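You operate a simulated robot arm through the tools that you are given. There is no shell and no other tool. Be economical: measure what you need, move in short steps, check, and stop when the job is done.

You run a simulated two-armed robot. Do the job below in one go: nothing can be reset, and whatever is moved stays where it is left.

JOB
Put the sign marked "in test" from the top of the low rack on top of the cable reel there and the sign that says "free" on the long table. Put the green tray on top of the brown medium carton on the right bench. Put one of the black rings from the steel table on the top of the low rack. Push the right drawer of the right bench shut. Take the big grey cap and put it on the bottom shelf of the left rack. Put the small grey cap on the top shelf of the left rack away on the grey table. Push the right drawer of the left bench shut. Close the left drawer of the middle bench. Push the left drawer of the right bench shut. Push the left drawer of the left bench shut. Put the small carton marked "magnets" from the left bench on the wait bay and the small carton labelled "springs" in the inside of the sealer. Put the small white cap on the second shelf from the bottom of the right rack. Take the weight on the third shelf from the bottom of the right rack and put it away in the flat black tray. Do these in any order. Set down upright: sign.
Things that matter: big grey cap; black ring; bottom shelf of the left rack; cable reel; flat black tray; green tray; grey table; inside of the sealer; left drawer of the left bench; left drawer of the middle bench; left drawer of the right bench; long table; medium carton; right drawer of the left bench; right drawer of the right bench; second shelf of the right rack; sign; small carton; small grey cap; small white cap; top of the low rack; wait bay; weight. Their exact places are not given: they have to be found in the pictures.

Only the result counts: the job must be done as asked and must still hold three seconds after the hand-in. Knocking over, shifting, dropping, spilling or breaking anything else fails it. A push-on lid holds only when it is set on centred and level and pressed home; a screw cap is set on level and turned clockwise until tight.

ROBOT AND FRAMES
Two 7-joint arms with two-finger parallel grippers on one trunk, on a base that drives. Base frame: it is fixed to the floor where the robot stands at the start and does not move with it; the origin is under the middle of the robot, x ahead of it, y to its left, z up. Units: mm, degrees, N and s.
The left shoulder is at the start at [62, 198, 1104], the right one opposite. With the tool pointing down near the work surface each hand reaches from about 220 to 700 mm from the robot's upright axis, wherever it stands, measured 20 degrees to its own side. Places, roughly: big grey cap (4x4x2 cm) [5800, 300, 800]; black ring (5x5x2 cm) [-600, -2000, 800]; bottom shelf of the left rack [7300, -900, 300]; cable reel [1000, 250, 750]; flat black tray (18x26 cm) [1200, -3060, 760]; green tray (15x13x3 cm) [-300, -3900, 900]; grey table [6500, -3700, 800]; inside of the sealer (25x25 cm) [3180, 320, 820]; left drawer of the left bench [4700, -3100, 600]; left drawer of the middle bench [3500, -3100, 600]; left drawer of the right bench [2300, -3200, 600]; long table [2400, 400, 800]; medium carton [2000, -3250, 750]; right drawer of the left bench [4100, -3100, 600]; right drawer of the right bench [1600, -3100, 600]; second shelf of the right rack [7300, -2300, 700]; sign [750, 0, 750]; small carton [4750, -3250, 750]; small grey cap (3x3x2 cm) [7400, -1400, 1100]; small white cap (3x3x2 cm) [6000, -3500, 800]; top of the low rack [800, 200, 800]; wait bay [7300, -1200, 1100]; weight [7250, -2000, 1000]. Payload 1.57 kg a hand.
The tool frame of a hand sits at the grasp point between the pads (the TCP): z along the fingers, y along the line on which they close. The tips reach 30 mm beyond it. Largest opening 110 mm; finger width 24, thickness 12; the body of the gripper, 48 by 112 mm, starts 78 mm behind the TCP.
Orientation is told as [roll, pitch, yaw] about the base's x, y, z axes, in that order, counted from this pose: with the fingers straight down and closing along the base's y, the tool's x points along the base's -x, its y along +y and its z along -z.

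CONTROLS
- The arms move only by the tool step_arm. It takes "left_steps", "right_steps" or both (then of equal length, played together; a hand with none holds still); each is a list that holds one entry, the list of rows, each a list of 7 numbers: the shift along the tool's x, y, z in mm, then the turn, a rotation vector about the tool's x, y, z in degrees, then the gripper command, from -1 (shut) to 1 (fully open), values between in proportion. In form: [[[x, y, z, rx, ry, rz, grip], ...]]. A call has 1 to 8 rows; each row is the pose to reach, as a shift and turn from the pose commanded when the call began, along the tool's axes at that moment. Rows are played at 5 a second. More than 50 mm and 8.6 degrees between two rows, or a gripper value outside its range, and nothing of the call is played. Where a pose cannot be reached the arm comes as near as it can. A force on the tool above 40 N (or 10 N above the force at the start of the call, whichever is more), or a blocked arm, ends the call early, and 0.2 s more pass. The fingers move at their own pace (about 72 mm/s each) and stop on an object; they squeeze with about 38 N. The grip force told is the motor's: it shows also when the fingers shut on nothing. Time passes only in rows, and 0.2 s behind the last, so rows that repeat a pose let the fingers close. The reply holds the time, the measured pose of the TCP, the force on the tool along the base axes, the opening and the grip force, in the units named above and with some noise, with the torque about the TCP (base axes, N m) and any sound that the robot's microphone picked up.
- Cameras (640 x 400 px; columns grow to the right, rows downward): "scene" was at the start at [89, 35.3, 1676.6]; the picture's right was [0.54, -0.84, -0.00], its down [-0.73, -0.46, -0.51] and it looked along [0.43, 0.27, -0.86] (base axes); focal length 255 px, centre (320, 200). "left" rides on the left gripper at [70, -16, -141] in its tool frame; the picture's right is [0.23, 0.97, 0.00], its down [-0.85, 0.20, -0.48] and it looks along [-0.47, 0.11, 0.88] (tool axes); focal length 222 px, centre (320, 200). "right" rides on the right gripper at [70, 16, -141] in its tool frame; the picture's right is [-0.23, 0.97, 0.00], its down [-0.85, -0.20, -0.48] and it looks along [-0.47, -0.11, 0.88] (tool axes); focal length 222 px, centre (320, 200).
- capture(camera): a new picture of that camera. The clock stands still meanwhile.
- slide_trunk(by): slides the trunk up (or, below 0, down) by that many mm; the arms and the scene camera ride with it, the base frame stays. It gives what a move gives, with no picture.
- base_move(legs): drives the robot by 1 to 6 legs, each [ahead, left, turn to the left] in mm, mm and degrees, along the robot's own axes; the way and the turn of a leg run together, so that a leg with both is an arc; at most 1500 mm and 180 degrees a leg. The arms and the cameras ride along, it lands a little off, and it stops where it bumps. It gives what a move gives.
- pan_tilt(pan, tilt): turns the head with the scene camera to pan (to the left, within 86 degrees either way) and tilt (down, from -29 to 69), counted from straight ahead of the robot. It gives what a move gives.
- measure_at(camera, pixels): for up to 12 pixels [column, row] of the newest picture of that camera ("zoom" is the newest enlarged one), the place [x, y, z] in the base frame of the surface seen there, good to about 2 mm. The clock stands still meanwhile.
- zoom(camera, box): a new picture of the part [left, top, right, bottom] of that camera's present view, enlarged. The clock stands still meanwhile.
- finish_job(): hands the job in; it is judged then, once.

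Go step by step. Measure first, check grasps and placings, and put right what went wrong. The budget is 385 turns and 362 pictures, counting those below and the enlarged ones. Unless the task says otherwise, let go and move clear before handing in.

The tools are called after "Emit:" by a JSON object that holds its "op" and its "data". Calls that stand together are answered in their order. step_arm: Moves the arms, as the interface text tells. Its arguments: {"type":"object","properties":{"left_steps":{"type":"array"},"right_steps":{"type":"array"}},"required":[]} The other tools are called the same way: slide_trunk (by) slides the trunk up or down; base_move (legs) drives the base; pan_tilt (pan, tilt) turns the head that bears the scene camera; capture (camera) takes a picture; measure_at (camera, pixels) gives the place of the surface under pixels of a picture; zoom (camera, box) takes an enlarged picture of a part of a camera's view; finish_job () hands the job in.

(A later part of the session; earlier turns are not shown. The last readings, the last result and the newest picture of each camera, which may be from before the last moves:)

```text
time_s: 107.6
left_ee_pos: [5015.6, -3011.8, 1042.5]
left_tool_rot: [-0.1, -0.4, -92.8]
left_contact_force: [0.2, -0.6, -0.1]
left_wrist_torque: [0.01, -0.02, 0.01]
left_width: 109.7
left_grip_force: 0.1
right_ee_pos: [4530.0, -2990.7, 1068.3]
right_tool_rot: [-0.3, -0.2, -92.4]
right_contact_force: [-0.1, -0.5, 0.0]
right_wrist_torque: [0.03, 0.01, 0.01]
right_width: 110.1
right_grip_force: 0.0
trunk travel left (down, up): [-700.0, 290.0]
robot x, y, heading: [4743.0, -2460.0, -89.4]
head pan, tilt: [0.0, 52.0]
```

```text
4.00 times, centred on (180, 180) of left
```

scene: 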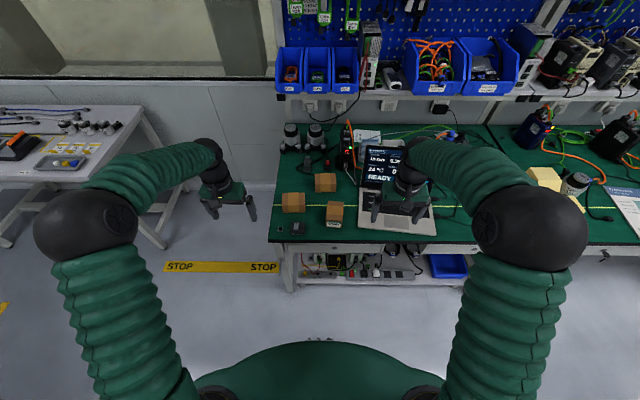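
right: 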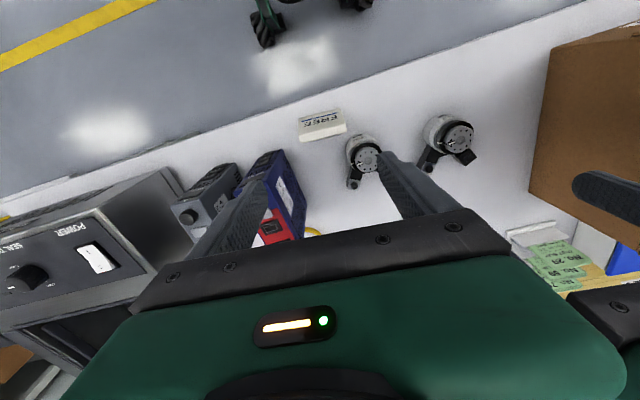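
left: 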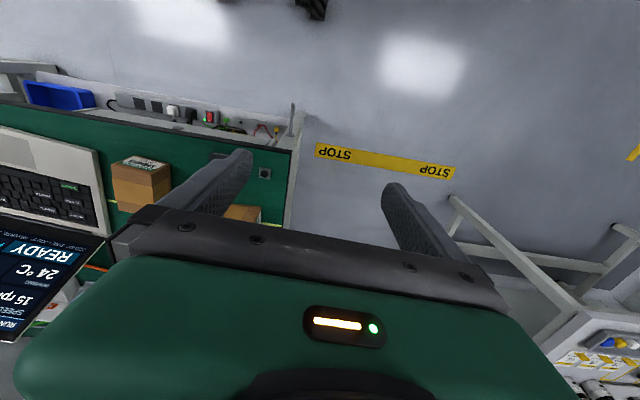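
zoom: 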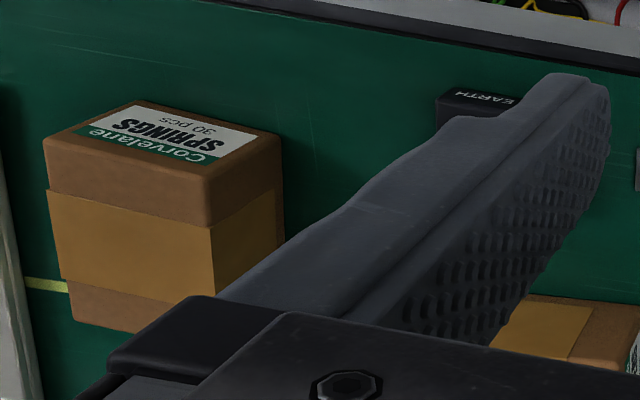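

A and B cartons show no label from here; A's +x end shows a hint of green at left-zoom (635,350). I shift the left hand out to see.

Emit:
{"op": "step_arm", "data": {"left_steps": [[[-40, 30, 0, 0, 0, 0, 1], [-60, 70, 0, 0, 0, 0, 1], [-60, 110, 0, 0, 0, 0, 1]]]}}

Emit:
{"op": "zoom", "data": {"camera": "left", "box": [40, 80, 240, 230]}}

Emit:
{"op": "zoom", "data": {"camera": "right", "box": [380, 80, 640, 260]}}

```text
time_s: 108.4
left_ee_pos: [5125.8, -3075.9, 1044.8]
left_tool_rot: [-0.2, -0.4, -92.8]
left_contact_force: [-0.1, 0.2, 0.6]
left_wrist_torque: [-0.01, 0.03, -0.04]
left_width: 110.0
left_grip_force: 0.0
right_ee_pos: [4531.5, -2990.5, 1070.0]
right_tool_rot: [-0.4, -0.4, -92.4]
right_contact_force: [0.4, 0.1, -0.8]
right_wrist_torque: [0.0, 0.03, -0.02]
right_width: 110.0
right_grip_force: 0.0
trunk travel left (down, up): [-700.0, 290.0]
robot x, y, heading: [4745.0, -2456.4, -89.3]
head pan, tilt: [0.0, 52.0]
```

```text
2.67 times, centred on (140, 155) of left
```

zoom: 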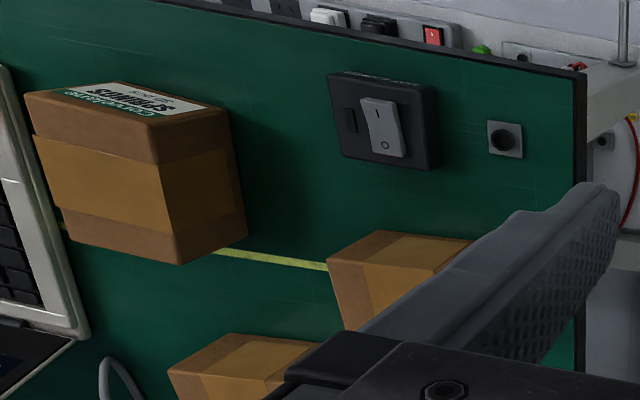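

```text
2.22 times, centred on (510, 170) of right
```

zoom: 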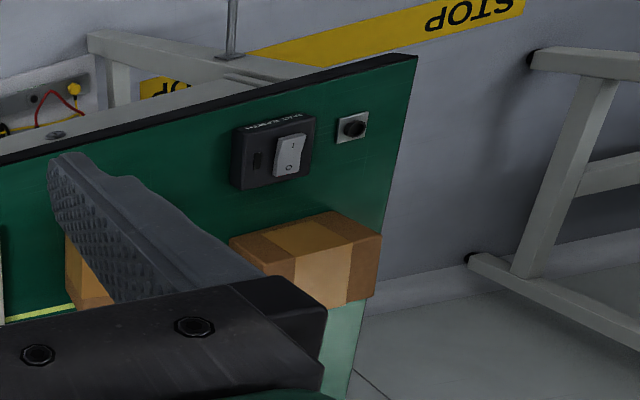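

The finger hides A's far end. I move the left hand further ahead so A appears higher in its view.

Emit:
{"op": "step_arm", "data": {"left_steps": [[[-45, 0, 0, 0, 0, 0, 1], [-90, 0, 0, 0, 0, 0, 1], [-130, 0, 0, 0, 0, 0, 1]]]}}

Emit:
{"op": "capture", "data": {"camera": "left"}}

```text
time_s: 109.2
left_ee_pos: [5113.7, -3112.2, 1042.5]
left_tool_rot: [-0.1, -0.4, -92.8]
left_contact_force: [0.0, -0.3, -0.2]
left_wrist_torque: [-0.01, -0.01, -0.03]
left_width: 110.0
left_grip_force: 0.0
left hand out of reach, approached as far as the arm can: row 1, 2, 3
right_ee_pos: [4531.3, -2988.1, 1070.0]
right_tool_rot: [-0.5, -0.3, -92.4]
right_contact_force: [1.0, 0.1, 0.2]
right_wrist_torque: [-0.02, 0.01, -0.01]
right_width: 109.9
right_grip_force: 0.0
trunk travel left (down, up): [-700.0, 290.0]
robot x, y, heading: [4744.6, -2456.2, -89.5]
head pan, tilt: [0.0, 52.0]
```

```text
303 pictures are left
```

left: 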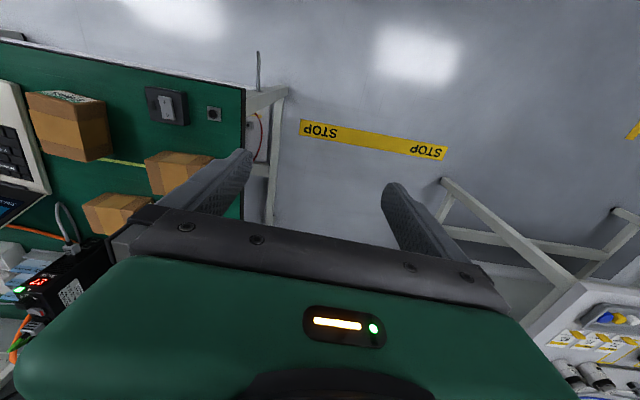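

Drive ahead 120 to bring the camera over.

Emit:
{"op": "base_move", "data": {"legs": [[130, 0, 0]]}}

Emit:
{"op": "zoom", "data": {"camera": "left", "box": [0, 40, 240, 220]}}

Emit:
{"op": "capture", "data": {"camera": "right"}}

Emit:
{"op": "capture", "data": {"camera": "scene"}}

```text
time_s: 110.5
left_ee_pos: [5115.9, -3243.2, 1043.5]
left_tool_rot: [0.0, -0.5, -92.6]
left_contact_force: [0.3, 0.6, 0.0]
left_wrist_torque: [-0.04, 0.0, 0.03]
left_width: 109.9
left_grip_force: 0.1
right_ee_pos: [4532.6, -3121.2, 1069.2]
right_tool_rot: [-0.3, -0.3, -92.2]
right_contact_force: [-0.1, -0.1, -1.2]
right_wrist_torque: [0.03, 0.03, -0.01]
right_width: 110.0
right_grip_force: 0.1
trunk travel left (down, up): [-700.0, 290.0]
robot x, y, heading: [4748.0, -2591.0, -89.3]
head pan, tilt: [0.0, 52.0]
```

```text
2.22 times, centred on (120, 130) of left
```

zoom: 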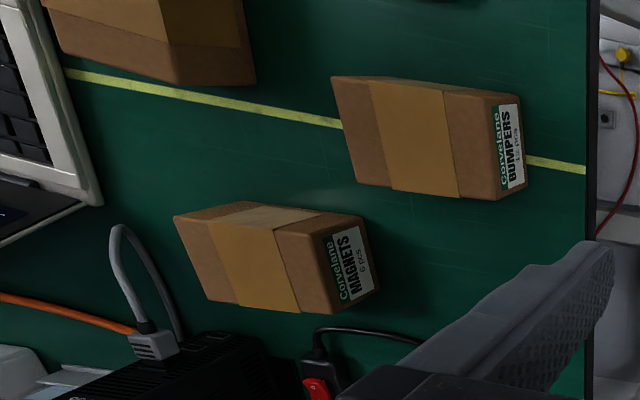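

```text
301 pictures are left
```

right: 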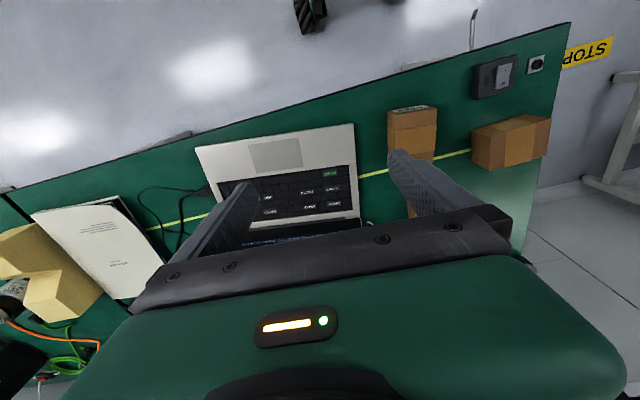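

```text
300 pictures are left
```

scene: 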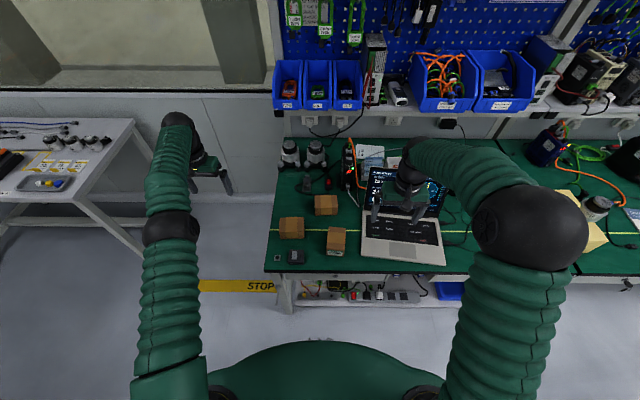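

B, at about (4740,-3370), is MAGNETS. I measure its corners and the springs carton's.

Emit:
{"op": "measure_at", "data": {"camera": "zoom", "pixels": [[180, 222], [205, 296], [280, 238], [335, 310], [362, 222], [250, 208], [240, 260], [300, 270], [230, 70], [60, 20], [200, 60]]}}

Emit:
{"op": "zoom", "data": {"camera": "scene", "box": [260, 175, 360, 275]}}

Emit:
{"op": "measure_at", "data": {"camera": "zoom", "pixels": [[223, 85], [303, 82], [227, 128], [304, 125], [265, 100], [277, 212], [342, 212], [268, 262], [338, 265], [312, 235]]}}

```text
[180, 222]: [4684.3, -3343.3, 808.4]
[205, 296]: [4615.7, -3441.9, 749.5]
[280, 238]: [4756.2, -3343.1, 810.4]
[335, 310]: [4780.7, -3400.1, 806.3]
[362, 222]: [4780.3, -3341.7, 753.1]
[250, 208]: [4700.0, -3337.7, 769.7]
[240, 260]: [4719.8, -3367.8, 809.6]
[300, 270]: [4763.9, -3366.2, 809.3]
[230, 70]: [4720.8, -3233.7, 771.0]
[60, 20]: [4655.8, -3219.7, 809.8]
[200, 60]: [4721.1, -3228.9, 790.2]
```

```text
4.00 times, centred on (310, 225) of scene
```

zoom: 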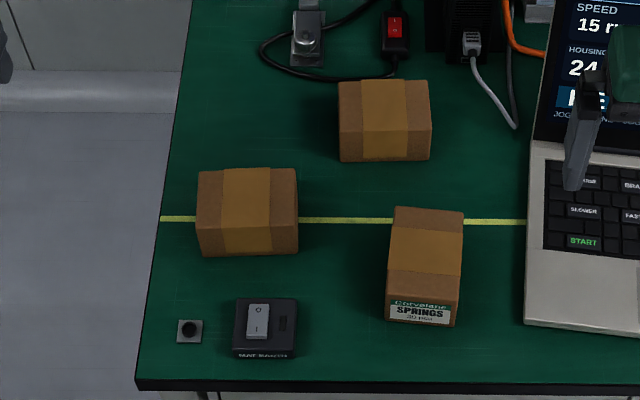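

```text
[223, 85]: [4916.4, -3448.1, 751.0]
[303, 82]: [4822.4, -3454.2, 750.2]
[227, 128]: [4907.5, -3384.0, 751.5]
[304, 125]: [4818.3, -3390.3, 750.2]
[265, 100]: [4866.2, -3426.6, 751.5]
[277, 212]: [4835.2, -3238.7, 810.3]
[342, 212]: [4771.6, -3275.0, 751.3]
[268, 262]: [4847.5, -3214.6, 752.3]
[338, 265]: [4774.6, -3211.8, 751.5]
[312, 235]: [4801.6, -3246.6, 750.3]
```

Emit:
{"op": "measure_at", "data": {"camera": "zoom", "pixels": [[342, 86], [427, 84], [430, 120], [344, 126], [386, 105], [398, 212], [459, 216], [454, 270], [392, 268], [425, 240], [390, 300], [455, 300]]}}

```text
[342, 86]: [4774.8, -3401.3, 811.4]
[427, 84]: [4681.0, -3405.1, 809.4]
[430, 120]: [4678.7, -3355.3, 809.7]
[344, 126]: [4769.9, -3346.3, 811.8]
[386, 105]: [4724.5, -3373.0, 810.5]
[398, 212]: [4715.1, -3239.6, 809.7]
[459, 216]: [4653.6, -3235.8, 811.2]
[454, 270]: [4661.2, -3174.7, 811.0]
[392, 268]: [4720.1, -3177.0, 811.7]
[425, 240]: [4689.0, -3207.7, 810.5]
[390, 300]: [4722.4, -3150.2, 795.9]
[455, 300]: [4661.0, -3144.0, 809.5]
```

B centre (4728,-3374), springs centre (4688,-3194). Before driving closer I check the shelf front and laptop height.

Emit:
{"op": "measure_at", "data": {"camera": "scene", "pixels": [[285, 104], [440, 104], [290, 113], [370, 165], [375, 170], [365, 250], [352, 180], [348, 140], [400, 95], [375, 60]]}}

Emit:
{"op": "step_arm", "data": {"left_steps": [[[0, 0, -10, 0, 0, -8.5, 1], [0, 0, -20, 0, 0, -17, 1], [0, 0, -20, 0, 0, -25.5, 1], [0, 0, -20, 0, 0, -34, 1], [0, 0, -20, 0, 0, -42.5, 1], [0, 0, -20, 0, 0, -51, 1], [0, 0, -20, 0, 0, -59.5, 1], [0, 0, -20, 0, 0, -68, 1]]]}}

```text
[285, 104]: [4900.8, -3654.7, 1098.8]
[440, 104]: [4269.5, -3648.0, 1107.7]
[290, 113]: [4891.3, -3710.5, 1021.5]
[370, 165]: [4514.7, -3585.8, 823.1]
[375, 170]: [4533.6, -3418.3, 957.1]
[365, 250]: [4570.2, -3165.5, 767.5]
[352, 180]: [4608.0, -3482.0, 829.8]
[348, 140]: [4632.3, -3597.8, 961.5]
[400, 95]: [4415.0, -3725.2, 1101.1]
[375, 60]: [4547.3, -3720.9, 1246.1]
```

```text
time_s: 112.3
left_ee_pos: [5116.0, -3242.4, 1064.7]
left_tool_rot: [-0.4, -0.2, -24.5]
left_contact_force: [-0.2, 1.0, -0.1]
left_wrist_torque: [0.02, 0.02, -0.02]
left_width: 110.0
left_grip_force: 0.0
left hand out of reach, approached as far as the arm can: row 2
right_ee_pos: [4533.4, -3122.7, 1068.9]
right_tool_rot: [-0.4, -0.3, -92.4]
right_contact_force: [-0.4, 1.1, -0.8]
right_wrist_torque: [0.01, -0.01, 0.0]
right_width: 110.0
right_grip_force: 0.0
trunk travel left (down, up): [-700.0, 290.0]
robot x, y, heading: [4745.8, -2593.0, -89.3]
head pan, tilt: [0.0, 52.0]
```

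Right hand goes above the springs carton; left wrist finishes its turn to yaw≈3.

Emit:
{"op": "step_arm", "data": {"left_steps": [[[0, 0, 0, 0, 0, -6, 1], [0, 0, 0, 0, 0, -12, 1], [0, 0, 0, 0, 0, -18, 1], [0, 0, 0, 0, 0, -23, 1], [0, 0, 0, 0, 0, -28, 1], [0, 0, 0, 0, 0, -28, 1]]], "right_steps": [[[-12, 30, 30, 0, 0, 0, 0.56], [-25, 62, 62, 0, 0, 0.5, 0.56], [-38, 94, 95, 0, 0, 1, 0.56], [-52, 126, 130, 0, 0, 1.5, 0.56], [-65, 158, 160, 0, 0, 2, 0.56], [-65, 158, 160, 0, 0, 2, 0.56]]]}}

Emit:
{"op": "capture", "data": {"camera": "right"}}

Emit:
{"op": "measure_at", "data": {"camera": "right", "pixels": [[320, 160], [290, 150], [355, 150], [290, 110], [350, 110]]}}

```text
time_s: 113.7
left_ee_pos: [5116.9, -3241.8, 1063.8]
left_tool_rot: [-0.5, 0.1, 3.4]
left_contact_force: [-0.2, -0.1, -0.5]
left_wrist_torque: [0.0, -0.03, -0.01]
left_width: 109.9
left_grip_force: 0.1
left hand out of reach, approached as far as the arm can: row 4, 5, 6
right_ee_pos: [4688.2, -3192.9, 909.6]
right_tool_rot: [-0.5, -0.4, -94.4]
right_contact_force: [0.3, 1.4, -1.0]
right_wrist_torque: [-0.01, 0.01, 0.01]
right_width: 85.7
right_grip_force: 0.1
trunk travel left (down, up): [-700.0, 290.0]
robot x, y, heading: [4746.7, -2592.4, -89.3]
head pan, tilt: [0.0, 52.0]
```

```text
298 pictures are left
```

right: 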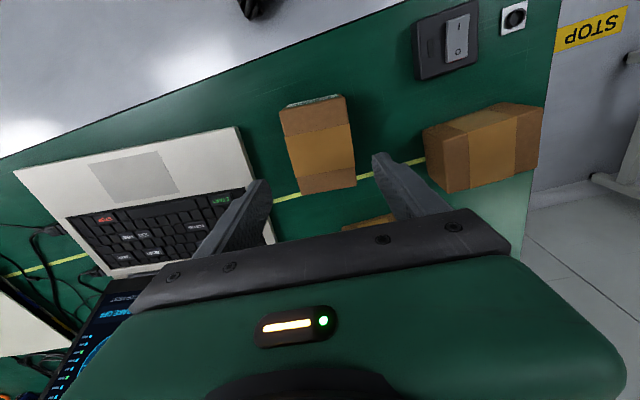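

```text
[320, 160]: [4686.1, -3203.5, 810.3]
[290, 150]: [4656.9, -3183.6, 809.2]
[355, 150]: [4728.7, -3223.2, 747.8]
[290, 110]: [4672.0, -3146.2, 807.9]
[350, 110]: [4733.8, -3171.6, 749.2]
```

Aligned. Descend to z≈798 and close.

Emit:
{"op": "step_arm", "data": {"right_steps": [[[0, 1, 40, 0, 0, 0, 0.56], [0, 1, 80, 0, 0, 0, 0.56], [0, 1, 111, 0, 0, 0, 0.56], [0, 1, 111, 0, 0, 0, 0.56], [0, 1, 111, 0, 0, 0, -1], [0, 1, 111, 0, 0, 0, -1], [0, 1, 111, 0, 0, 0, -1]]]}}

Emit:
{"op": "capture", "data": {"camera": "right"}}

```text
time_s: 115.3
left_ee_pos: [5117.2, -3241.9, 1062.6]
left_tool_rot: [-0.3, 0.2, 3.3]
left_contact_force: [0.2, -1.0, -0.3]
left_wrist_torque: [0.02, 0.0, 0.01]
left_width: 110.4
left_grip_force: 0.1
right_ee_pos: [4686.2, -3197.0, 800.3]
right_tool_rot: [-0.4, -0.4, -94.3]
right_contact_force: [1.7, 0.1, -0.3]
right_wrist_torque: [-0.04, -0.05, -0.03]
right_width: 69.4
right_grip_force: 37.9
trunk travel left (down, up): [-700.0, 290.0]
robot x, y, heading: [4744.5, -2593.6, -89.4]
head pan, tilt: [0.0, 52.0]
```

```text
297 pictures are left
```

right: 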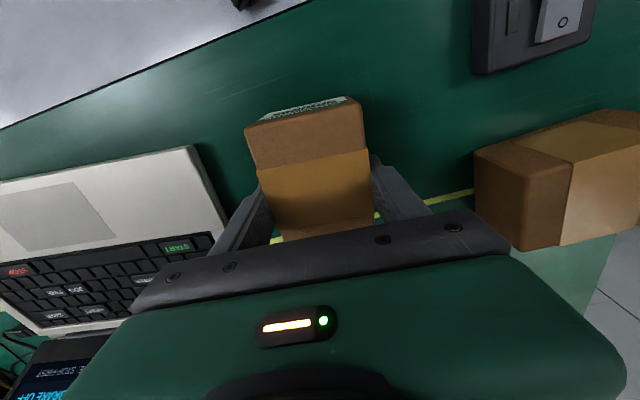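

Springs carton held. Lift and move it aside.

Emit:
{"op": "step_arm", "data": {"right_steps": [[[0, 0, -45, 0, 0, 0, -1], [0, 0, -90, 0, 0, 0, -1], [5, -10, -135, 0, 0, 0, -1], [20, -45, -165, 0, 0, 0, -1], [35, -85, -190, 0, 0, 0, -1], [50, -125, -215, 0, 0, 0, -1], [63, -165, -240, 0, 0, 0, -1]]]}}

Emit:
{"op": "base_move", "data": {"legs": [[120, 0, 0]]}}

```text
time_s: 116.9
left_ee_pos: [5115.8, -3240.9, 1062.4]
left_tool_rot: [-0.5, 0.0, 3.5]
left_contact_force: [-0.2, 0.4, -0.2]
left_wrist_torque: [-0.02, -0.04, 0.01]
left_width: 110.0
left_grip_force: 0.1
right_ee_pos: [4526.6, -3120.8, 1041.9]
right_tool_rot: [-0.3, -0.4, -94.1]
right_contact_force: [0.5, -0.1, -0.3]
right_wrist_torque: [-0.01, -0.01, 0.0]
right_width: 69.4
right_grip_force: 38.0
trunk travel left (down, up): [-700.0, 290.0]
robot x, y, heading: [4742.0, -2589.6, -89.2]
head pan, tilt: [0.0, 52.0]
```

```text
time_s: 118.1
left_ee_pos: [5115.3, -3359.9, 1064.0]
left_tool_rot: [-0.6, 0.1, 3.2]
left_contact_force: [-0.2, 1.0, -0.9]
left_wrist_torque: [-0.01, 0.02, -0.01]
left_width: 110.1
left_grip_force: 0.1
right_ee_pos: [4528.4, -3238.5, 1042.0]
right_tool_rot: [-0.5, -0.4, -94.4]
right_contact_force: [-0.3, -0.5, -1.1]
right_wrist_torque: [0.03, -0.04, -0.01]
right_width: 69.7
right_grip_force: 38.2
trunk travel left (down, up): [-700.0, 290.0]
robot x, y, heading: [4743.9, -2709.1, -89.1]
head pan, tilt: [0.0, 52.0]
```

Left hand moves over the MAGNETS carton.

Emit:
{"op": "step_arm", "data": {"left_steps": [[[46, 1, 12, 0, 0, 0, 0.6], [92, 2, 24, 0, 0, 0, 0.6], [138, 3, 36, 0, 0, 0, 0.6], [184, 4, 49, 0, 0, 0, 0.6], [230, 5, 62, 0, 0, 0, 0.6], [276, 6, 75, 0, 0, 0, 0.6], [322, 7, 88, 0, 0, 0, 0.6], [368, 8, 100, 0, 0, 0, 0.6]]]}}

Emit:
{"op": "capture", "data": {"camera": "left"}}

Emit:
{"op": "capture", "data": {"camera": "scene"}}

```text
time_s: 119.9
left_ee_pos: [4746.3, -3362.8, 965.5]
left_tool_rot: [-0.5, -0.1, 3.2]
left_contact_force: [-0.1, 0.4, -0.1]
left_wrist_torque: [-0.03, -0.05, -0.01]
left_width: 87.9
left_grip_force: 0.1
left hand out of reach, approached as far as the arm can: row 1, 2, 3, 4, 5, 6, 8
right_ee_pos: [4524.5, -3237.7, 1041.0]
right_tool_rot: [-0.2, -0.4, -94.4]
right_contact_force: [-0.2, 0.0, -0.1]
right_wrist_torque: [0.0, -0.02, 0.01]
right_width: 69.3
right_grip_force: 37.7
trunk travel left (down, up): [-700.0, 290.0]
robot x, y, heading: [4745.8, -2712.7, -89.4]
head pan, tilt: [0.0, 52.0]
```

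```text
296 pictures are left
```

left: 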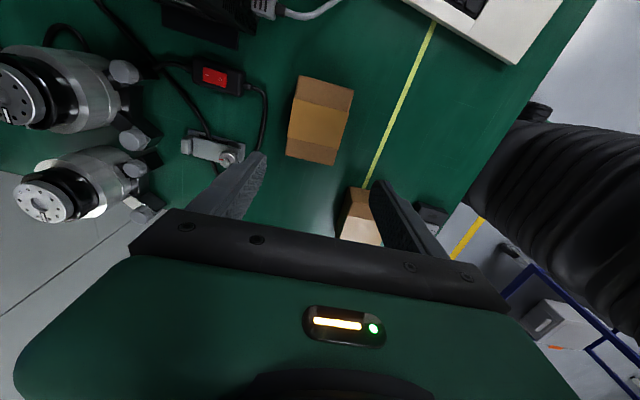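

```text
295 pictures are left
```

scene: 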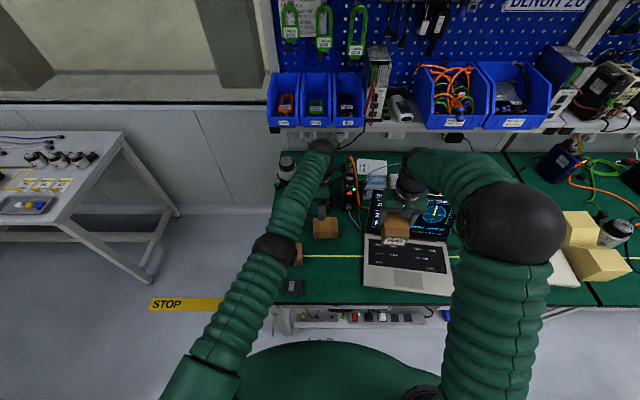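

B is centred nicely. I measure the clamp behind it and B's edges from this view.

Emit:
{"op": "measure_at", "data": {"camera": "left", "pixels": [[236, 158], [262, 130], [298, 80], [350, 92], [290, 150], [336, 160], [320, 120], [210, 145], [241, 95]]}}

```text
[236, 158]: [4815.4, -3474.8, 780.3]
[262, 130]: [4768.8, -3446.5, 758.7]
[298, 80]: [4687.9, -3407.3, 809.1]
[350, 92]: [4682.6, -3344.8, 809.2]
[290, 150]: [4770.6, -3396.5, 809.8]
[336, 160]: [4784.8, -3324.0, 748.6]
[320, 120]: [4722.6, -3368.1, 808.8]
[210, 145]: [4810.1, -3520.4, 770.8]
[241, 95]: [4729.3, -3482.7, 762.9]
```

Clear. Shift, descend to z≈798 and close.

Emit:
{"op": "step_arm", "data": {"left_steps": [[[17, -11, 20, 0, 0, 0, 0.6], [17, -11, 65, 0, 0, 0, 0.6], [17, -11, 110, 0, 0, 0, 0.6], [17, -11, 145, 0, 0, 0, 0.6], [17, -11, 167, 0, 0, 0, 0.6], [17, -11, 167, 0, 0, 0, 0.6]]]}}

Emit:
{"op": "capture", "data": {"camera": "left"}}

```text
time_s: 121.0
left_ee_pos: [4741.6, -3352.9, 838.6]
left_tool_rot: [-2.0, 0.4, 3.2]
left_contact_force: [2.2, 4.6, 16.4]
left_wrist_torque: [-0.59, -0.17, 0.0]
left_width: 84.9
left_grip_force: 0.2
left hand out of reach, approached as far as the arm can: row 1, 2, 3, 4, 5
right_ee_pos: [4525.6, -3235.0, 1043.4]
right_tool_rot: [-0.4, -0.6, -94.4]
right_contact_force: [-0.5, -0.2, -0.5]
right_wrist_torque: [0.05, -0.02, -0.01]
right_width: 69.3
right_grip_force: 38.2
trunk travel left (down, up): [-700.0, 290.0]
robot x, y, heading: [4746.2, -2707.5, -89.3]
head pan, tilt: [0.0, 52.0]
stopped in row 5 (left hand): the force on the tool passed its limit at 63 N (the readings are from after the stop); the commanded pose is now the measured one
```

```text
294 pictures are left
```

left: 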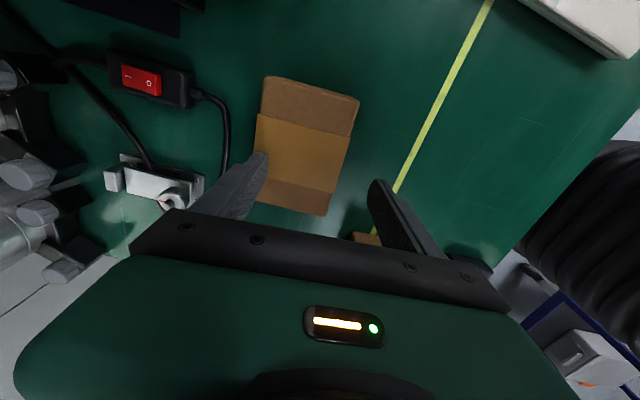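

The reach ran out in y and the rear finger pressed onto the carton's top. I rise, then move the base closer.

Emit:
{"op": "step_arm", "data": {"left_steps": [[[0, 0, -40, 2, 0, 0, 0.6], [0, 0, -80, 2, 0, 0, 0.6]]]}}

Emit:
{"op": "base_move", "data": {"legs": [[60, -10, 0]]}}

Emit:
{"op": "capture", "data": {"camera": "left"}}

Emit:
{"op": "measure_at", "data": {"camera": "left", "pixels": [[320, 120], [300, 80], [300, 100], [350, 100], [290, 130], [340, 130]]}}

```text
time_s: 121.6
left_ee_pos: [4741.6, -3350.2, 916.1]
left_tool_rot: [-3.9, 0.3, 3.2]
left_contact_force: [0.7, 0.0, 0.8]
left_wrist_torque: [0.01, -0.01, -0.04]
left_width: 88.1
left_grip_force: 0.1
right_ee_pos: [4525.0, -3235.9, 1042.5]
right_tool_rot: [-0.3, -0.6, -94.3]
right_contact_force: [-1.2, 0.5, -0.9]
right_wrist_torque: [-0.01, 0.01, 0.01]
right_width: 69.3
right_grip_force: 38.1
trunk travel left (down, up): [-700.0, 290.0]
robot x, y, heading: [4743.4, -2707.8, -89.3]
head pan, tilt: [0.0, 52.0]
```

```text
time_s: 122.6
left_ee_pos: [4736.9, -3407.4, 919.0]
left_tool_rot: [-4.0, 0.4, 3.1]
left_contact_force: [0.2, -0.2, 0.3]
left_wrist_torque: [-0.05, -0.01, 0.03]
left_width: 88.0
left_grip_force: 0.2
right_ee_pos: [4521.3, -3291.3, 1047.6]
right_tool_rot: [-0.5, -1.0, -94.5]
right_contact_force: [1.1, -0.1, 0.3]
right_wrist_torque: [-0.01, -0.01, 0.0]
right_width: 69.5
right_grip_force: 37.6
trunk travel left (down, up): [-700.0, 290.0]
robot x, y, heading: [4740.1, -2764.1, -89.5]
head pan, tilt: [0.0, 52.0]
```

```text
293 pictures are left
```

left: 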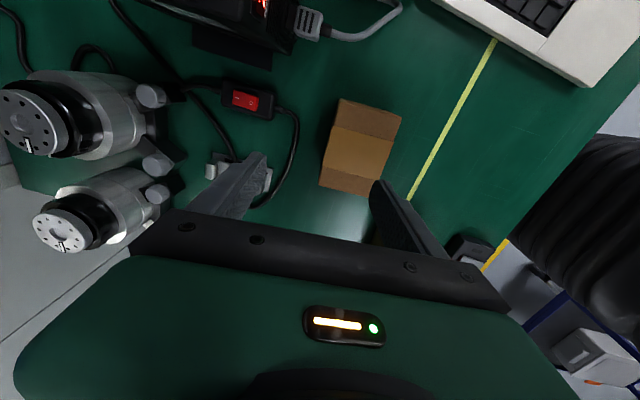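

```text
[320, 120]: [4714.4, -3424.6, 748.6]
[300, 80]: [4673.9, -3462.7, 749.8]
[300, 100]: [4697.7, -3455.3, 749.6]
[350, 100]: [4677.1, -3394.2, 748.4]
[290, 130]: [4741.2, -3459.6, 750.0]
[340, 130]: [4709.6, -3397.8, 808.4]
```

Now there is reach. I fix the 4° roll and re-measure the carton corners.

Emit:
{"op": "measure_at", "data": {"camera": "left", "pixels": [[344, 103], [398, 120], [324, 180], [374, 190], [358, 150]]}}

Emit:
{"op": "step_arm", "data": {"left_steps": [[[4, 15, 0, -2, 0, 0, 0.6], [8, 31, 0, -4, 0, 0, 0.6], [8, 31, 0, -4, 0, 0, 0.6]]]}}

Emit:
{"op": "capture", "data": {"camera": "left"}}

```text
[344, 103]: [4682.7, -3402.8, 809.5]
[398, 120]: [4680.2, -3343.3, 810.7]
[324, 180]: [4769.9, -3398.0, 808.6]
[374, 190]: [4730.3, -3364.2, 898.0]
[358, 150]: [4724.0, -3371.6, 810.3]
```

```text
time_s: 123.4
left_ee_pos: [4726.3, -3383.6, 913.1]
left_tool_rot: [0.3, 0.4, 3.1]
left_contact_force: [0.7, 0.0, 0.1]
left_wrist_torque: [0.02, 0.0, -0.03]
left_width: 88.0
left_grip_force: 0.0
right_ee_pos: [4520.2, -3299.4, 1042.5]
right_tool_rot: [-0.5, -0.4, -94.3]
right_contact_force: [0.6, -0.2, -0.5]
right_wrist_torque: [0.04, -0.02, 0.04]
right_width: 69.4
right_grip_force: 38.1
trunk travel left (down, up): [-700.0, 290.0]
robot x, y, heading: [4735.4, -2766.4, -89.3]
head pan, tilt: [0.0, 52.0]
```

```text
292 pictures are left
```

left: 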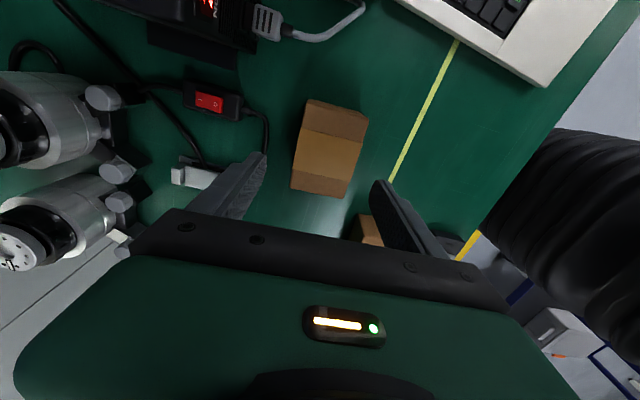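

Carton unmoved, centre y≈-3374. Adjust +9 mm and descend.

Emit:
{"op": "step_arm", "data": {"left_steps": [[[0, 9, 30, 0, 0, 0, 0.6], [0, 9, 70, 0, 0, 0, 0.6], [0, 9, 100, 0, 0, 0, 0.6], [0, 9, 115, 0, 0, 0, 0.6], [0, 9, 115, 0, 0, 0, 0.6]]]}}

Emit:
{"op": "capture", "data": {"camera": "left"}}

```text
time_s: 124.6
left_ee_pos: [4725.9, -3370.3, 801.1]
left_tool_rot: [0.3, 0.5, 3.2]
left_contact_force: [-0.1, 0.1, -0.3]
left_wrist_torque: [0.0, 0.0, 0.01]
left_width: 88.0
left_grip_force: 0.1
right_ee_pos: [4518.5, -3295.7, 1043.8]
right_tool_rot: [-0.4, -0.5, -94.3]
right_contact_force: [-1.0, -0.1, -1.1]
right_wrist_torque: [0.0, 0.02, -0.02]
right_width: 69.2
right_grip_force: 38.1
trunk travel left (down, up): [-700.0, 290.0]
robot x, y, heading: [4743.8, -2767.9, -89.2]
head pan, tilt: [0.0, 52.0]
```

```text
291 pictures are left
```

left: 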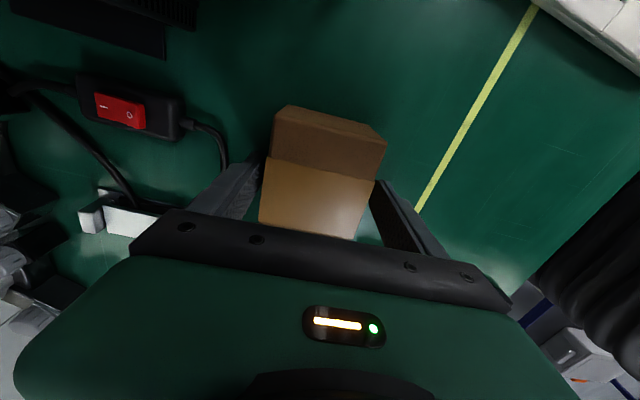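

Fingers straddle the carton. Close and lift.

Emit:
{"op": "step_arm", "data": {"left_steps": [[[0, 0, 0, 0, 0, 0, -1], [0, 0, 0, 0, 0, 0, -1], [0, 0, 0, 0, 0, 0, -1], [0, 0, -40, 0, 0, 0, -1], [0, 0, -85, 0, 0, 0, -1], [0, 0, -130, 0, 0, 0, -1], [0, 0, -175, 0, 0, 0, -1], [0, 0, -220, 0, 0, 0, -1]]]}}

Emit:
{"op": "capture", "data": {"camera": "left"}}

```text
time_s: 126.4
left_ee_pos: [4724.0, -3372.4, 1019.7]
left_tool_rot: [0.4, 0.3, 3.3]
left_contact_force: [0.0, 0.6, -1.1]
left_wrist_torque: [0.01, 0.04, -0.01]
left_width: 69.6
left_grip_force: 38.1
right_ee_pos: [4518.7, -3297.5, 1043.3]
right_tool_rot: [-0.4, -0.7, -94.4]
right_contact_force: [-1.5, -0.1, -1.1]
right_wrist_torque: [-0.01, -0.01, 0.0]
right_width: 69.3
right_grip_force: 37.9
trunk travel left (down, up): [-700.0, 290.0]
robot x, y, heading: [4738.8, -2771.3, -89.2]
head pan, tilt: [0.0, 52.0]
```

```text
290 pictures are left
```

left: 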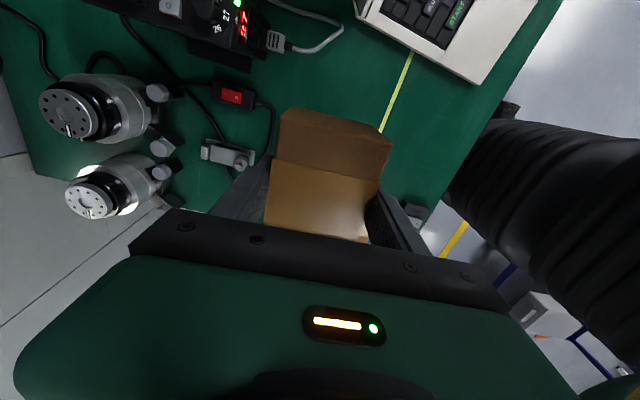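

Both cartons held. I back off and drive to the sealer, turning only in the open aisle away from the cart.

Emit:
{"op": "base_move", "data": {"legs": [[-700, 0, 0], [0, -1450, 0], [-700, 0, 0], [0, 0, 180]]}}

Emit:
{"op": "pan_tilt", "data": {"pan": 0, "tilt": 35}}

Emit:
{"op": "capture", "data": {"camera": "scene"}}

```text
time_s: 147.7
left_ee_pos: [3295.0, -813.3, 1020.4]
left_tool_rot: [0.3, 0.3, -177.1]
left_contact_force: [0.0, -0.6, -2.2]
left_wrist_torque: [-0.03, 0.0, 0.01]
left_width: 69.6
left_grip_force: 38.0
right_ee_pos: [3498.9, -892.6, 1043.3]
right_tool_rot: [-0.2, -0.5, 85.2]
right_contact_force: [-0.1, -0.3, -1.7]
right_wrist_torque: [0.05, 0.0, -0.02]
right_width: 69.1
right_grip_force: 38.3
trunk travel left (down, up): [-700.0, 290.0]
robot x, y, heading: [3276.6, -1418.6, 90.2]
head pan, tilt: [0.0, 52.0]
```

```text
time_s: 148.5
left_ee_pos: [3294.9, -814.5, 1021.0]
left_tool_rot: [0.2, 0.3, -177.1]
left_contact_force: [-0.3, -0.2, -0.9]
left_wrist_torque: [0.0, 0.04, 0.02]
left_width: 69.7
left_grip_force: 38.0
right_ee_pos: [3500.0, -894.1, 1044.4]
right_tool_rot: [-0.4, -0.6, 85.2]
right_contact_force: [0.8, -0.7, -0.6]
right_wrist_torque: [-0.02, 0.03, 0.0]
right_width: 69.1
right_grip_force: 38.0
trunk travel left (down, up): [-700.0, 290.0]
robot x, y, heading: [3278.4, -1418.7, 90.1]
head pan, tilt: [0.0, 35.0]
```

```text
289 pictures are left
```

scene: 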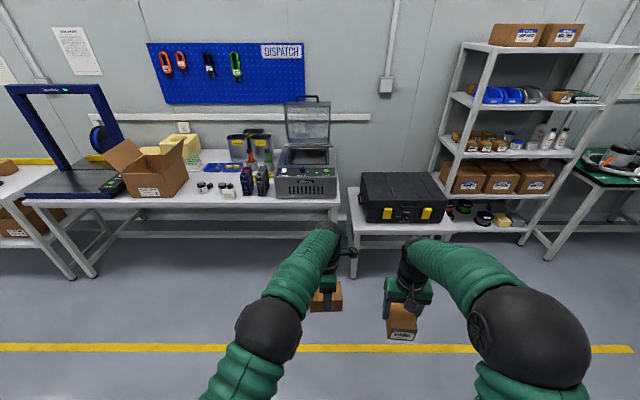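

The sealer is ahead-left. I move the left hand (magnets) to the left side and drive closer.

Emit:
{"op": "step_arm", "data": {"left_steps": [[[-46, 11, -12, 0, 0, 0, -1], [-92, 22, -24, 0, 0, 0, -1], [-138, 33, -36, 0, 0, 0, -1], [-184, 44, -48, 0, 0, 0, -1], [-230, 55, -60, 0, 0, 0, -1], [-274, 66, -70, 0, 0, 0, -1]]]}}

Emit:
{"op": "base_move", "data": {"legs": [[700, 170, 0]]}}

Emit:
{"op": "pan_tilt", "data": {"pan": 0, "tilt": 45}}

Emit:
{"op": "capture", "data": {"camera": "scene"}}

```text
time_s: 149.9
left_ee_pos: [3023.4, -896.4, 1089.7]
left_tool_rot: [0.1, 0.6, -177.1]
left_contact_force: [-0.7, 0.3, -1.6]
left_wrist_torque: [0.02, -0.01, -0.01]
left_width: 69.9
left_grip_force: 38.0
right_ee_pos: [3497.3, -895.3, 1044.8]
right_tool_rot: [-0.5, -0.8, 85.4]
right_contact_force: [-1.2, 0.1, -1.3]
right_wrist_torque: [-0.04, 0.01, -0.03]
right_width: 69.5
right_grip_force: 38.0
trunk travel left (down, up): [-700.0, 290.0]
robot x, y, heading: [3278.6, -1418.6, 90.3]
head pan, tilt: [0.0, 35.0]
```

```text
time_s: 153.8
left_ee_pos: [2832.9, -209.2, 1089.8]
left_tool_rot: [0.0, 0.4, -175.7]
left_contact_force: [0.2, -0.2, -1.0]
left_wrist_torque: [0.0, 0.06, 0.0]
left_width: 69.4
left_grip_force: 38.2
right_ee_pos: [3305.3, -194.8, 1046.1]
right_tool_rot: [-0.5, -0.8, 86.8]
right_contact_force: [0.2, -0.1, -1.3]
right_wrist_torque: [-0.03, 0.02, -0.01]
right_width: 69.2
right_grip_force: 38.4
trunk travel left (down, up): [-700.0, 290.0]
robot x, y, heading: [3093.3, -721.5, 91.9]
head pan, tilt: [0.0, 35.0]
```

```text
time_s: 154.5
left_ee_pos: [2831.0, -208.7, 1089.6]
left_tool_rot: [0.1, 0.5, -175.7]
left_contact_force: [0.3, -0.1, -1.6]
left_wrist_torque: [-0.02, -0.05, -0.02]
left_width: 69.6
left_grip_force: 38.6
right_ee_pos: [3305.1, -195.4, 1045.1]
right_tool_rot: [-0.4, -0.8, 86.8]
right_contact_force: [-0.2, 0.5, -0.2]
right_wrist_torque: [-0.02, 0.02, -0.01]
right_width: 69.3
right_grip_force: 38.3
trunk travel left (down, up): [-700.0, 290.0]
robot x, y, heading: [3098.0, -723.5, 91.8]
head pan, tilt: [0.0, 45.0]
```

```text
288 pictures are left
```

scene: 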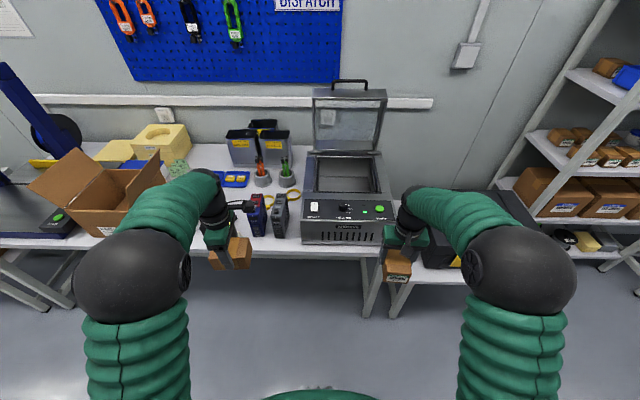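

Emit:
{"op": "zoom", "data": {"camera": "scene", "box": [280, 70, 420, 260]}}

Emit:
{"op": "measure_at", "data": {"camera": "scene", "pixels": [[316, 170], [375, 168], [315, 190], [378, 190], [345, 185], [345, 175], [345, 165], [350, 95], [350, 152], [380, 225], [330, 185], [365, 188]]}}

```text
2.11 times, centred on (350, 165) of scene
```

zoom: 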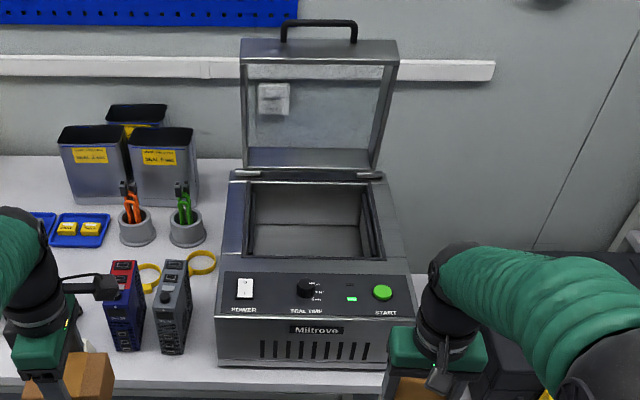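

```text
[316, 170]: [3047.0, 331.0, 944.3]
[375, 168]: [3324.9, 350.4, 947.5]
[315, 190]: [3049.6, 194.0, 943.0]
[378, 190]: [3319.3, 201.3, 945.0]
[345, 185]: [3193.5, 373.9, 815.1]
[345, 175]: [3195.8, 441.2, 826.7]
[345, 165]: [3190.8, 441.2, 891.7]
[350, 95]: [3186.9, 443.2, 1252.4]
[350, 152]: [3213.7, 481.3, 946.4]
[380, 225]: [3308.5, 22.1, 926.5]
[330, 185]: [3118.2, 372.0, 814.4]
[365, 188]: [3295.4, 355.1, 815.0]
```

Sealer interior: floor z 815, centre ≈(3183,318), rim z 945. I drive 365 ahead, then position the right hand.

Emit:
{"op": "base_move", "data": {"legs": [[365, 0, -1.8]]}}

Emit:
{"op": "capture", "data": {"camera": "scene"}}

```text
time_s: 156.9
left_ee_pos: [2839.6, 166.7, 1091.3]
left_tool_rot: [0.0, 0.4, -177.4]
left_contact_force: [-0.8, -0.9, -1.3]
left_wrist_torque: [0.01, -0.01, 0.01]
left_width: 69.4
left_grip_force: 38.3
right_ee_pos: [3314.3, 166.4, 1046.4]
right_tool_rot: [-0.4, -0.9, 85.0]
right_contact_force: [0.5, -0.5, -0.6]
right_wrist_torque: [-0.02, -0.03, 0.02]
right_width: 69.4
right_grip_force: 38.2
trunk travel left (down, up): [-700.0, 290.0]
robot x, y, heading: [3087.9, -351.0, 89.8]
head pan, tilt: [0.0, 45.0]
```

```text
286 pictures are left
```

scene: 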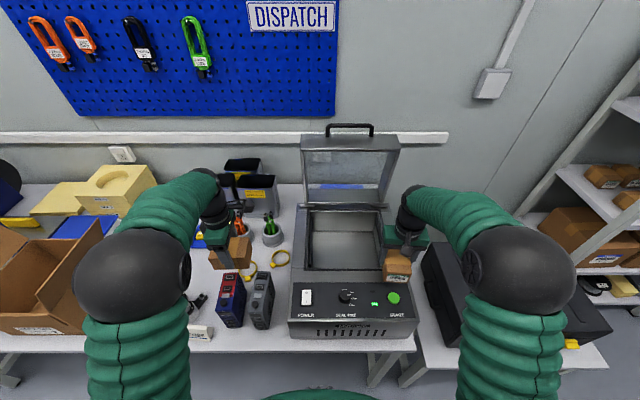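

Shift the right hand over the chamber centre.

Emit:
{"op": "step_arm", "data": {"right_steps": [[[-28, 29, 0, 0, 0, -1, -1], [-56, 58, 0, 0, 0, -2, -1], [-84, 86, 0, 0, 0, -3, -1], [-112, 115, 0, 0, 0, -4, -1], [-140, 144, 0, 0, 0, -5, -1], [-140, 144, 0, 0, 0, -5, -1]]]}}

Emit:
{"op": "capture", "data": {"camera": "right"}}

Emit:
{"op": "zoom", "data": {"camera": "scene", "box": [270, 150, 430, 310]}}

```text
time_s: 158.3
left_ee_pos: [2840.4, 165.7, 1091.5]
left_tool_rot: [0.0, 0.5, -177.4]
left_contact_force: [0.2, 0.2, -1.3]
left_wrist_torque: [0.01, -0.03, -0.02]
left_width: 69.6
left_grip_force: 38.4
right_ee_pos: [3181.8, 322.3, 1048.3]
right_tool_rot: [-0.5, -0.6, 90.1]
right_contact_force: [-0.4, -1.3, -0.7]
right_wrist_torque: [0.01, 0.0, -0.04]
right_width: 69.2
right_grip_force: 37.8
trunk travel left (down, up): [-700.0, 290.0]
robot x, y, heading: [3093.0, -353.6, 90.0]
head pan, tilt: [0.0, 45.0]
```

```text
285 pictures are left
```

right: 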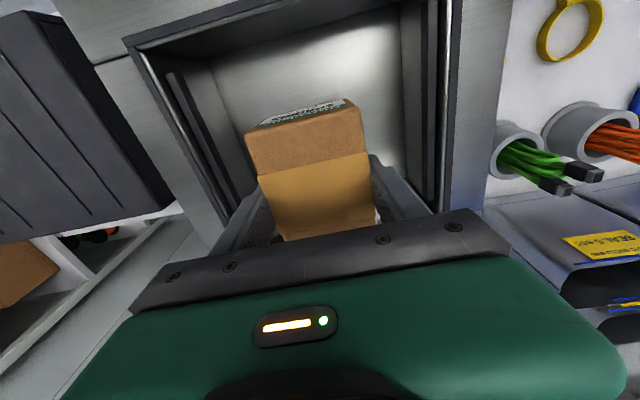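

```text
2.50 times, centred on (350, 230) of scene
```

zoom: 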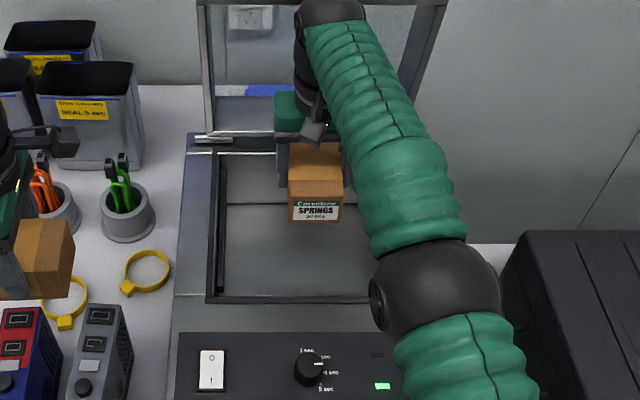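

Centred. Lower into the chamber.

Emit:
{"op": "step_arm", "data": {"right_steps": [[[0, 0, 40, 0, 0, 0, -1], [0, 0, 80, 0, 0, 0, -1], [0, 0, 120, 0, 0, 0, -1], [0, 0, 150, 0, 0, 0, -1], [0, 0, 172, 0, 0, 0, -1], [0, 0, 178, 0, 0, 0, -1], [0, 0, 178, 0, 0, 0, -1]]]}}

Emit:
{"op": "capture", "data": {"camera": "right"}}

```text
time_s: 159.9
left_ee_pos: [2839.1, 167.0, 1090.0]
left_tool_rot: [0.0, 0.5, -177.4]
left_contact_force: [0.2, 0.2, -1.6]
left_wrist_torque: [-0.03, -0.02, -0.03]
left_width: 69.7
left_grip_force: 38.2
right_ee_pos: [3184.0, 322.4, 869.0]
right_tool_rot: [-0.5, -0.8, 90.1]
right_contact_force: [-0.7, 0.6, -0.6]
right_wrist_torque: [-0.01, -0.02, -0.02]
right_width: 69.3
right_grip_force: 38.6
trunk travel left (down, up): [-700.0, 290.0]
robot x, y, heading: [3094.4, -353.8, 89.9]
head pan, tilt: [0.0, 45.0]
```

```text
283 pictures are left
```

right: 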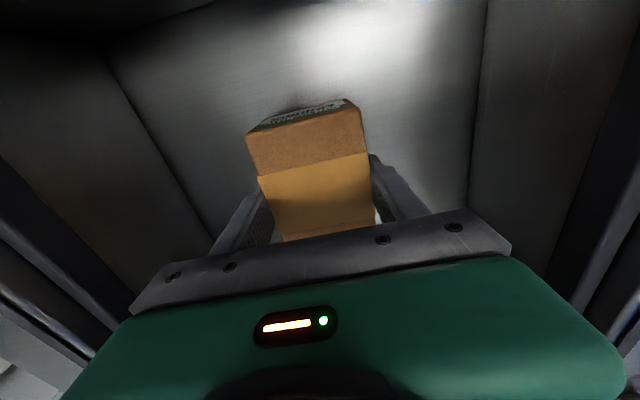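

Emit:
{"op": "step_arm", "data": {"right_steps": [[[0, 0, 2, 0, 0, 0, -1], [0, 0, 4, 0, 0, 0, -1], [0, 0, 5.5, 0, 0, 0, -1], [0, 0, 5.5, 0, 0, 0, -1]]]}}

```text
time_s: 160.9
left_ee_pos: [2841.1, 165.9, 1090.5]
left_tool_rot: [0.1, 0.6, -177.4]
left_contact_force: [-0.3, -0.4, -1.6]
left_wrist_torque: [0.02, 0.01, 0.02]
left_width: 69.7
left_grip_force: 37.5
right_ee_pos: [3183.4, 321.7, 866.1]
right_tool_rot: [-0.4, -1.0, 90.2]
right_contact_force: [0.4, 2.1, 4.7]
right_wrist_torque: [-0.17, 0.17, -0.05]
right_width: 69.1
right_grip_force: 37.9
trunk travel left (down, up): [-700.0, 290.0]
robot x, y, heading: [3089.2, -349.7, 90.0]
head pan, tilt: [0.0, 45.0]
```

Touching (≈5 N). Open and rise.

Emit:
{"op": "step_arm", "data": {"right_steps": [[[0, 0, 1, 0, 0, 0, 0.6], [0, 0, 1, 0, 0, 0, 0.6], [0, 0, -40, 0, 0, 0, 0.6], [0, 0, -85, 0, 0, 0, 0.6], [0, 0, -130, 0, 0, 0, 0.6], [0, 0, -175, 0, 0, 0, 0.6], [0, 0, -220, 0, 0, 0, 0.6]]]}}

Emit:
{"op": "capture", "data": {"camera": "right"}}

```text
time_s: 162.5
left_ee_pos: [2840.9, 165.9, 1092.1]
left_tool_rot: [-0.1, 0.5, -177.3]
left_contact_force: [-0.2, -0.2, -1.4]
left_wrist_torque: [-0.01, 0.0, 0.02]
left_width: 69.6
left_grip_force: 37.9
right_ee_pos: [3182.3, 315.7, 1083.5]
right_tool_rot: [-0.5, -0.8, 90.1]
right_contact_force: [0.5, -0.2, -0.4]
right_wrist_torque: [-0.03, -0.01, 0.02]
right_width: 88.0
right_grip_force: 0.2
right hand out of reach, approached as far as the arm can: row 7
trunk travel left (down, up): [-700.0, 290.0]
robot x, y, heading: [3090.8, -355.0, 90.2]
head pan, tilt: [0.0, 45.0]
```

```text
282 pictures are left
```

right: 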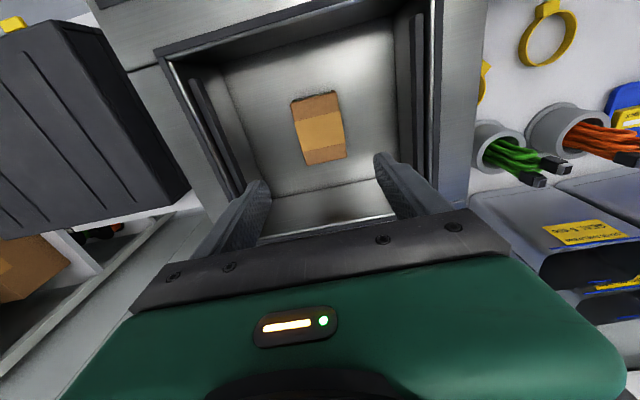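

Springs in the sealer. Now back off and head for the big grey cap at (5800,300); I look right first.

Emit:
{"op": "base_move", "data": {"legs": [[-380, 0, 0]]}}

Emit:
{"op": "pan_tilt", "data": {"pan": -70, "tilt": 25}}

Emit:
{"op": "capture", "data": {"camera": "scene"}}

```text
time_s: 164.9
left_ee_pos: [2840.2, -211.9, 1089.8]
left_tool_rot: [0.0, 0.6, -177.1]
left_contact_force: [-0.2, -0.1, -1.9]
left_wrist_torque: [0.01, 0.02, 0.0]
left_width: 69.9
left_grip_force: 37.8
right_ee_pos: [3182.7, -61.3, 1082.7]
right_tool_rot: [-0.5, -0.8, 90.2]
right_contact_force: [0.1, 0.2, 0.6]
right_wrist_torque: [-0.02, 0.01, 0.02]
right_width: 87.8
right_grip_force: 0.1
trunk travel left (down, up): [-700.0, 290.0]
robot x, y, heading: [3092.6, -734.0, 90.2]
head pan, tilt: [0.0, 45.0]
```

```text
time_s: 166.3
left_ee_pos: [2839.1, -216.4, 1091.9]
left_tool_rot: [-0.1, 0.5, -177.2]
left_contact_force: [-0.1, 0.4, -1.7]
left_wrist_torque: [-0.02, -0.02, -0.02]
left_width: 69.2
left_grip_force: 38.1
right_ee_pos: [3182.3, -62.8, 1085.7]
right_tool_rot: [-0.5, -1.0, 90.2]
right_contact_force: [0.2, -0.3, 0.4]
right_wrist_torque: [0.02, -0.01, 0.0]
right_width: 88.0
right_grip_force: 0.1
trunk travel left (down, up): [-700.0, 290.0]
robot x, y, heading: [3092.0, -732.3, 90.3]
head pan, tilt: [-70.0, 25.0]
```

```text
281 pictures are left
```

scene: 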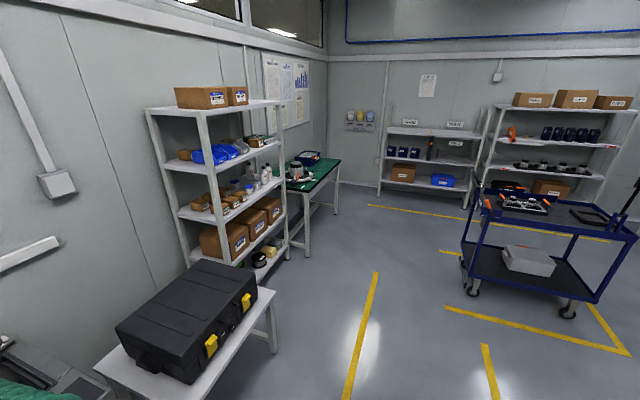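

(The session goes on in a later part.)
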